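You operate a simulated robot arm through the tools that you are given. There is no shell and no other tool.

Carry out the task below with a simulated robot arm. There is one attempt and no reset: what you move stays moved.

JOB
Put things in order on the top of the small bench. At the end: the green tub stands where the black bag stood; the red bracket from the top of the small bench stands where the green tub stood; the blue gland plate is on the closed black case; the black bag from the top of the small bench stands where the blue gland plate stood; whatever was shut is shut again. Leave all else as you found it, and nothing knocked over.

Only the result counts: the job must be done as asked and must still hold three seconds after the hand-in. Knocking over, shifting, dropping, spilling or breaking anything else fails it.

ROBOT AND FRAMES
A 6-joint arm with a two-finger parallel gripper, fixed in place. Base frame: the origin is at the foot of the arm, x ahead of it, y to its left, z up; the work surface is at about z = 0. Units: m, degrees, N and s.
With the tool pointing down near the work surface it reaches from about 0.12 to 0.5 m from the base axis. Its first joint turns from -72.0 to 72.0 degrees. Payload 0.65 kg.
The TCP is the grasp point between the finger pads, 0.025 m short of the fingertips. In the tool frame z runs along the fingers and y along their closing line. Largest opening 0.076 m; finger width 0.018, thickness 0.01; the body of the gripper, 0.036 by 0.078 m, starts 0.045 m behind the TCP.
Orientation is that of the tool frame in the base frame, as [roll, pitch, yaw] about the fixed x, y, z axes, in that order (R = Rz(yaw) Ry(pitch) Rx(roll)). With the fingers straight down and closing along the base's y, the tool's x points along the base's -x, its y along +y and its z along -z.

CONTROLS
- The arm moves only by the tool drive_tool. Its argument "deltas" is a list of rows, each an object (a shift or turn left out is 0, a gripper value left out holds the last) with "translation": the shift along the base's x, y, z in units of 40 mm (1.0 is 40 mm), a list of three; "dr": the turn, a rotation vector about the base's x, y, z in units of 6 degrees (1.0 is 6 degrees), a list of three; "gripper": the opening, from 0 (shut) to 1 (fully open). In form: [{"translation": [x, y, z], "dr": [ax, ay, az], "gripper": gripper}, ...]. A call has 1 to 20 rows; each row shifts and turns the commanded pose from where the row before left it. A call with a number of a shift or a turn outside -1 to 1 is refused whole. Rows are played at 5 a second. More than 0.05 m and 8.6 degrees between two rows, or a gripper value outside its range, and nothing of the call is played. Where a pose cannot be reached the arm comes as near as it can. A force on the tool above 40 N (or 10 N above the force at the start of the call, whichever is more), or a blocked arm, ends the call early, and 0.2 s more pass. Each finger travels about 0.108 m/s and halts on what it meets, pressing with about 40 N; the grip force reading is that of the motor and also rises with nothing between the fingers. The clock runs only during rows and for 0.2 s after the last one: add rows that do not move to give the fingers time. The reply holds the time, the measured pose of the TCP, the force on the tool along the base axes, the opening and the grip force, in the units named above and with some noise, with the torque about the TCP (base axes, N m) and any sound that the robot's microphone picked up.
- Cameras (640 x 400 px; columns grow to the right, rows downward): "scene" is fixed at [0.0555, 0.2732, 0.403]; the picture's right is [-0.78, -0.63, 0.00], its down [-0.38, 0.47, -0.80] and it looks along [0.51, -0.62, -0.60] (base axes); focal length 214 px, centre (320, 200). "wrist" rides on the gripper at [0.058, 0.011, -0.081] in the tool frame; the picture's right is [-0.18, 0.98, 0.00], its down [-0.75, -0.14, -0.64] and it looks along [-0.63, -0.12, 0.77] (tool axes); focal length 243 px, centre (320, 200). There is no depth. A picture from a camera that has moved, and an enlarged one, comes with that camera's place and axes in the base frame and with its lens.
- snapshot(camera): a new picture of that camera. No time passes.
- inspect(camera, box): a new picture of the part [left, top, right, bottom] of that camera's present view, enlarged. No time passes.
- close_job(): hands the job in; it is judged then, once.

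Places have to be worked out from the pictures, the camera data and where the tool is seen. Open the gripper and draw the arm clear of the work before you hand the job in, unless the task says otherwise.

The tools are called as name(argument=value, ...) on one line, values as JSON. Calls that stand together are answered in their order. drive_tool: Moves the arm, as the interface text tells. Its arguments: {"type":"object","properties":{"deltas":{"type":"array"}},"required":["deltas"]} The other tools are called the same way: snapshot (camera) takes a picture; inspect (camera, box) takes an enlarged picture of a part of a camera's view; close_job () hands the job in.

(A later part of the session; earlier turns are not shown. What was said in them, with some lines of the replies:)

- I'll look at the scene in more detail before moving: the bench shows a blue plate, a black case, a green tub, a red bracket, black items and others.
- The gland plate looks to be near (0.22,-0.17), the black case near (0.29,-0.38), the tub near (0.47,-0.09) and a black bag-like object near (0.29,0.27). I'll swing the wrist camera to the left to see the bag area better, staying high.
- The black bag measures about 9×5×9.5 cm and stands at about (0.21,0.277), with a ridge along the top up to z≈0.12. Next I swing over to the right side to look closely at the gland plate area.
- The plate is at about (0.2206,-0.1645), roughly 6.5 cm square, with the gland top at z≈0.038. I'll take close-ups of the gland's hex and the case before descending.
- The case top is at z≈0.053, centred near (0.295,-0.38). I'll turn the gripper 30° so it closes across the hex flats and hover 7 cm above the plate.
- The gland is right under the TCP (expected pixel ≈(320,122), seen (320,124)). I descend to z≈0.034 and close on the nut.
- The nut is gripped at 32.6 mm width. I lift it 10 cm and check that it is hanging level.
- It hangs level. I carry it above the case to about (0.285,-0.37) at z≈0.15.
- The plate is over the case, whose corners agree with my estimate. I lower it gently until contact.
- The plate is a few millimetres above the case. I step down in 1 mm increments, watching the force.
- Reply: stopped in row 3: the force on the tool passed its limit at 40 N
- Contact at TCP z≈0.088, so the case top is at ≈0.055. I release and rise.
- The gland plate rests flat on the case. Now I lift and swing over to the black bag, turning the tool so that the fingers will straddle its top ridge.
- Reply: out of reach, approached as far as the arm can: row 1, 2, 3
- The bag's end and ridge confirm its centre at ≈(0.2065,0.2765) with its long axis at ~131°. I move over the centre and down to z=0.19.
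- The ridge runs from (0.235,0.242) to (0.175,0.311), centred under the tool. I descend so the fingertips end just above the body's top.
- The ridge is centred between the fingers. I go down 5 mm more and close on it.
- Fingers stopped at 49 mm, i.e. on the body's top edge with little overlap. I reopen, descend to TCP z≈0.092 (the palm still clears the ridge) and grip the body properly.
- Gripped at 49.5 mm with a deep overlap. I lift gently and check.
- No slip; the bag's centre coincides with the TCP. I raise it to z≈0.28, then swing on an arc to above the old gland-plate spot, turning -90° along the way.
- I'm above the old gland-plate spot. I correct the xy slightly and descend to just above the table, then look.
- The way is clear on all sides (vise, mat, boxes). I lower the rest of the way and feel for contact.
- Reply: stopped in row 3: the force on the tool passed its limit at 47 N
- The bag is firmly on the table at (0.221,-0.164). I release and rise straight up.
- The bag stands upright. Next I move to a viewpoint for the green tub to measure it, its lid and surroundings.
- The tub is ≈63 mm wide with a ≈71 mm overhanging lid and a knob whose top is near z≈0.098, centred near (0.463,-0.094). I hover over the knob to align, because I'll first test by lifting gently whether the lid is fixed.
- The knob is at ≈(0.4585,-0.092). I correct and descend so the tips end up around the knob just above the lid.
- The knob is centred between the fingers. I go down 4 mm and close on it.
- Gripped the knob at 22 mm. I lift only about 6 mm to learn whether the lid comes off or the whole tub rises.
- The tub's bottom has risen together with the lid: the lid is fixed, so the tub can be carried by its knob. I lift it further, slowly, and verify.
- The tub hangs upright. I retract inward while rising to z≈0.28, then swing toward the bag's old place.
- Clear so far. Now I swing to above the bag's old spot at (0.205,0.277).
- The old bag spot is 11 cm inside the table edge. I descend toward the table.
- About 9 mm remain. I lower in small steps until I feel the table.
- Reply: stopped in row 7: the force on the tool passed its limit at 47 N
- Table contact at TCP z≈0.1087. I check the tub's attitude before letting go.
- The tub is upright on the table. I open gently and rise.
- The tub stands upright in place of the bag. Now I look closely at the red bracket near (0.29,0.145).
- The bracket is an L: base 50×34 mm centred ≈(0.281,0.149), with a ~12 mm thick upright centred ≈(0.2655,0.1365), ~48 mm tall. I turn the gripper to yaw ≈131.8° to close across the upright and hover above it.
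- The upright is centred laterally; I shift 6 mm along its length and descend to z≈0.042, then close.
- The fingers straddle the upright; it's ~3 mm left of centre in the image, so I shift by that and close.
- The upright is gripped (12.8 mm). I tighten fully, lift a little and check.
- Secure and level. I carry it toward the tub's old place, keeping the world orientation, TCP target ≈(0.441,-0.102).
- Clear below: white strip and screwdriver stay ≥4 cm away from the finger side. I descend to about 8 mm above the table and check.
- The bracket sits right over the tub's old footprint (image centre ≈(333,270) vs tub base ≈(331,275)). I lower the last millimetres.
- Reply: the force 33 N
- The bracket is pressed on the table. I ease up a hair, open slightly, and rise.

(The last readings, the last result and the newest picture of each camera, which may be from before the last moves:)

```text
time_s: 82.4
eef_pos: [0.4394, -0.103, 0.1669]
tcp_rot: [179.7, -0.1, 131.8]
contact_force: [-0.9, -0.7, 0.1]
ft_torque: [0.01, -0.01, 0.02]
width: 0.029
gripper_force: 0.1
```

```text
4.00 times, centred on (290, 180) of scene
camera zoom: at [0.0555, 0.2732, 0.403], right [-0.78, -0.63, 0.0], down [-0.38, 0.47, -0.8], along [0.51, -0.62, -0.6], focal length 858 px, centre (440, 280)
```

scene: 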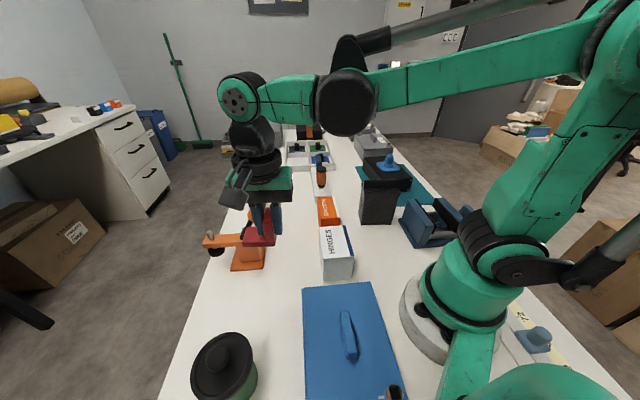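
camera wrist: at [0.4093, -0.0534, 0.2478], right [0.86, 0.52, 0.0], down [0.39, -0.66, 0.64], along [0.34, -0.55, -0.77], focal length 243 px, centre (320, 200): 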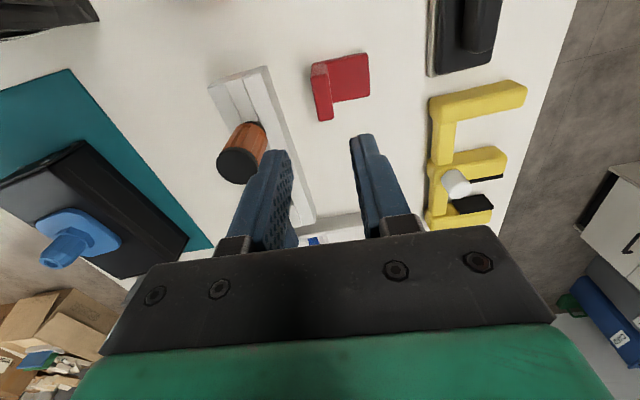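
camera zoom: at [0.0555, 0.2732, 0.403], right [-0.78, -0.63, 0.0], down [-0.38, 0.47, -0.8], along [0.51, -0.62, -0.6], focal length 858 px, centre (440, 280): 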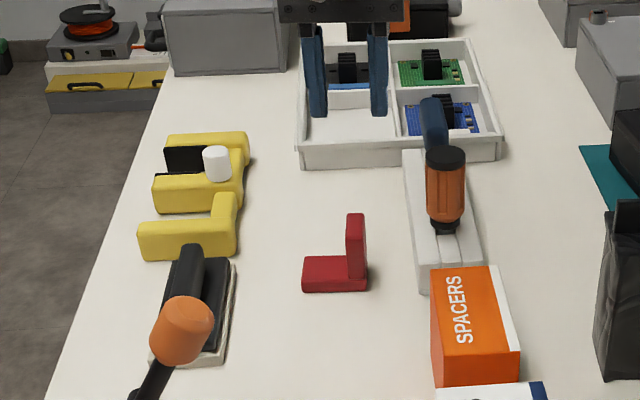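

The bracket stands in the tub's old spot. I open the gripper and withdraw the arm up and back toward its starting pose, then verify everything.

drive_tool(deltas=[{"translation": [-0.2, 0.1, 0.35], "gripper": 0.6}, {"translation": [-0.4, 0.3, 0.35], "gripper": 1.0}, {"translation": [-0.4, 0.35, 0.35], "dr": [0, 0, 0.8]}, {"translation": [-0.4, 0.35, 0.35], "dr": [0, 0, 0.8]}, {"translation": [-0.4, 0.35, 0.35], "dr": [0, 0, 0.8]}, {"translation": [-0.4, 0.35, 0.35], "dr": [0, 0, 0.8]}, {"translation": [-0.4, 0.4, 0.35], "dr": [0, 0, 0.8]}, {"translation": [-0.4, 0.4, 0.35], "dr": [0, 0, 0.8]}, {"translation": [-0.4, 0.4, 0.4], "dr": [0, 0, 0.8]}, {"translation": [-0.4, 0.4, 0.4], "dr": [0, 0, 0.8]}, {"translation": [-0.4, 0.4, 0.4], "dr": [0, 0, 0.8]}, {"translation": [0, 0.4, 0.3], "dr": [0, 0, 0.8]}, {"translation": [0, 0, 0]}])

snapshot(camera="scene")

snapshot(camera="wrist")

inspect(camera="scene", box=[160, 290, 320, 400])

inspect(camera="scene", box=[320, 130, 480, 260])

```text
time_s: 85.2
eef_pos: [0.2732, 0.0686, 0.3364]
tcp_rot: [179.7, 0.0, 179.9]
contact_force: [0.3, 0.3, 0.2]
ft_torque: [0.03, -0.01, -0.01]
width: 0.0758
gripper_force: 0.0
```

```text
taken
```

scene: 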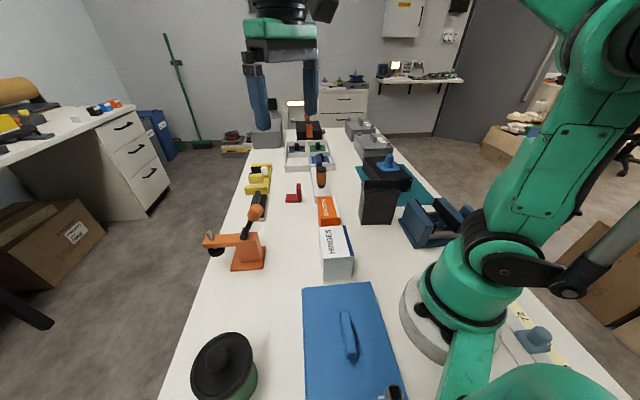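

```text
taken
camera wrist: at [0.2166, 0.078, 0.418], right [0.19, 0.98, 0.0], down [0.75, -0.15, 0.64], along [0.63, -0.12, -0.77], focal length 243 px, centre (320, 200)
```

wrist: 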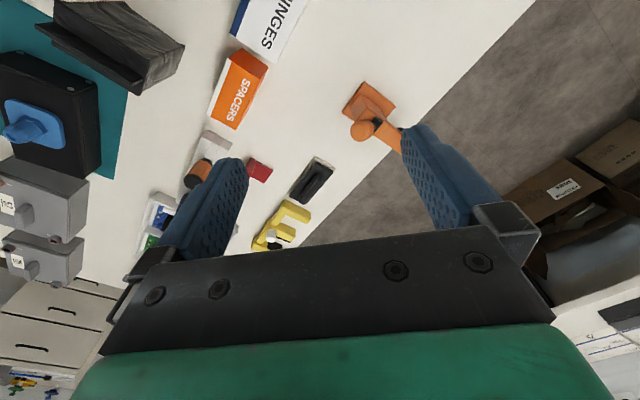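

```text
3.64 times, centred on (240, 345) of scene
camera zoom: at [0.0555, 0.2732, 0.403], right [-0.78, -0.63, 0.0], down [-0.38, 0.47, -0.8], along [0.51, -0.62, -0.6], focal length 780 px, centre (611, -327)
```

zoom: 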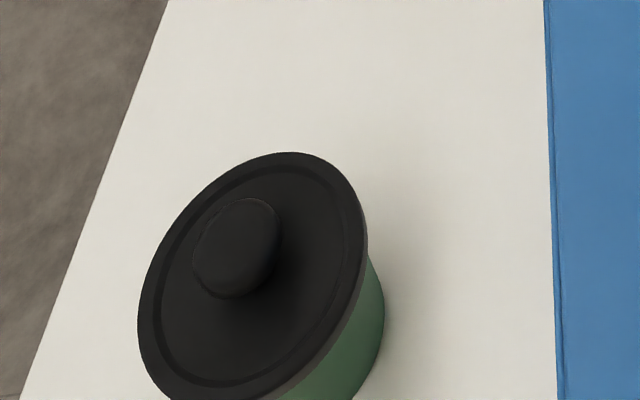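

```text
3.08 times, centred on (400, 195) of scene
camera zoom: at [0.0555, 0.2732, 0.403], right [-0.78, -0.63, 0.0], down [-0.38, 0.47, -0.8], along [0.51, -0.62, -0.6], focal length 660 px, centre (74, 215)
```

zoom: 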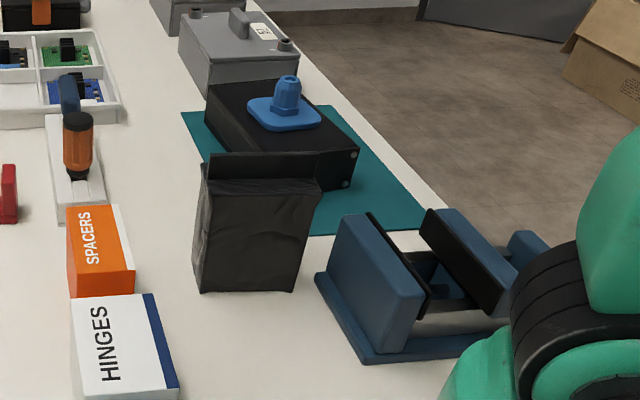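

Everything checks out: the gland plate is on the closed case, the bag stands on the plate's old spot, the lidded tub on the bag's old spot, and the bracket on the tub's. Nothing else has moved and the arm is clear with the gripper open, so I hand in.

close_job()

```text
The job is handed in.
```

I've handed the job in. The closing pictures show all four items in their new places and nothing else on the bench moved or knocked over. I haven't seen the judge's result.

- **Blue gland plate:** lies flat on the closed black case on the teal mat.
- **Black bag:** stands upright where the gland plate was. It is turned about 90° from how it stood before, which gives it clearance from the vise and the mat.
- **Green tub:** stands upright where the bag was. Its lid stayed on throughout; I carried it by the knob after a small test lift showed the tub rises with the lid.
- **Red bracket:** stands where the tub was, facing the same way as before.

Nothing that was shut was opened. The gripper is open, and the arm is raised and clear of the work.
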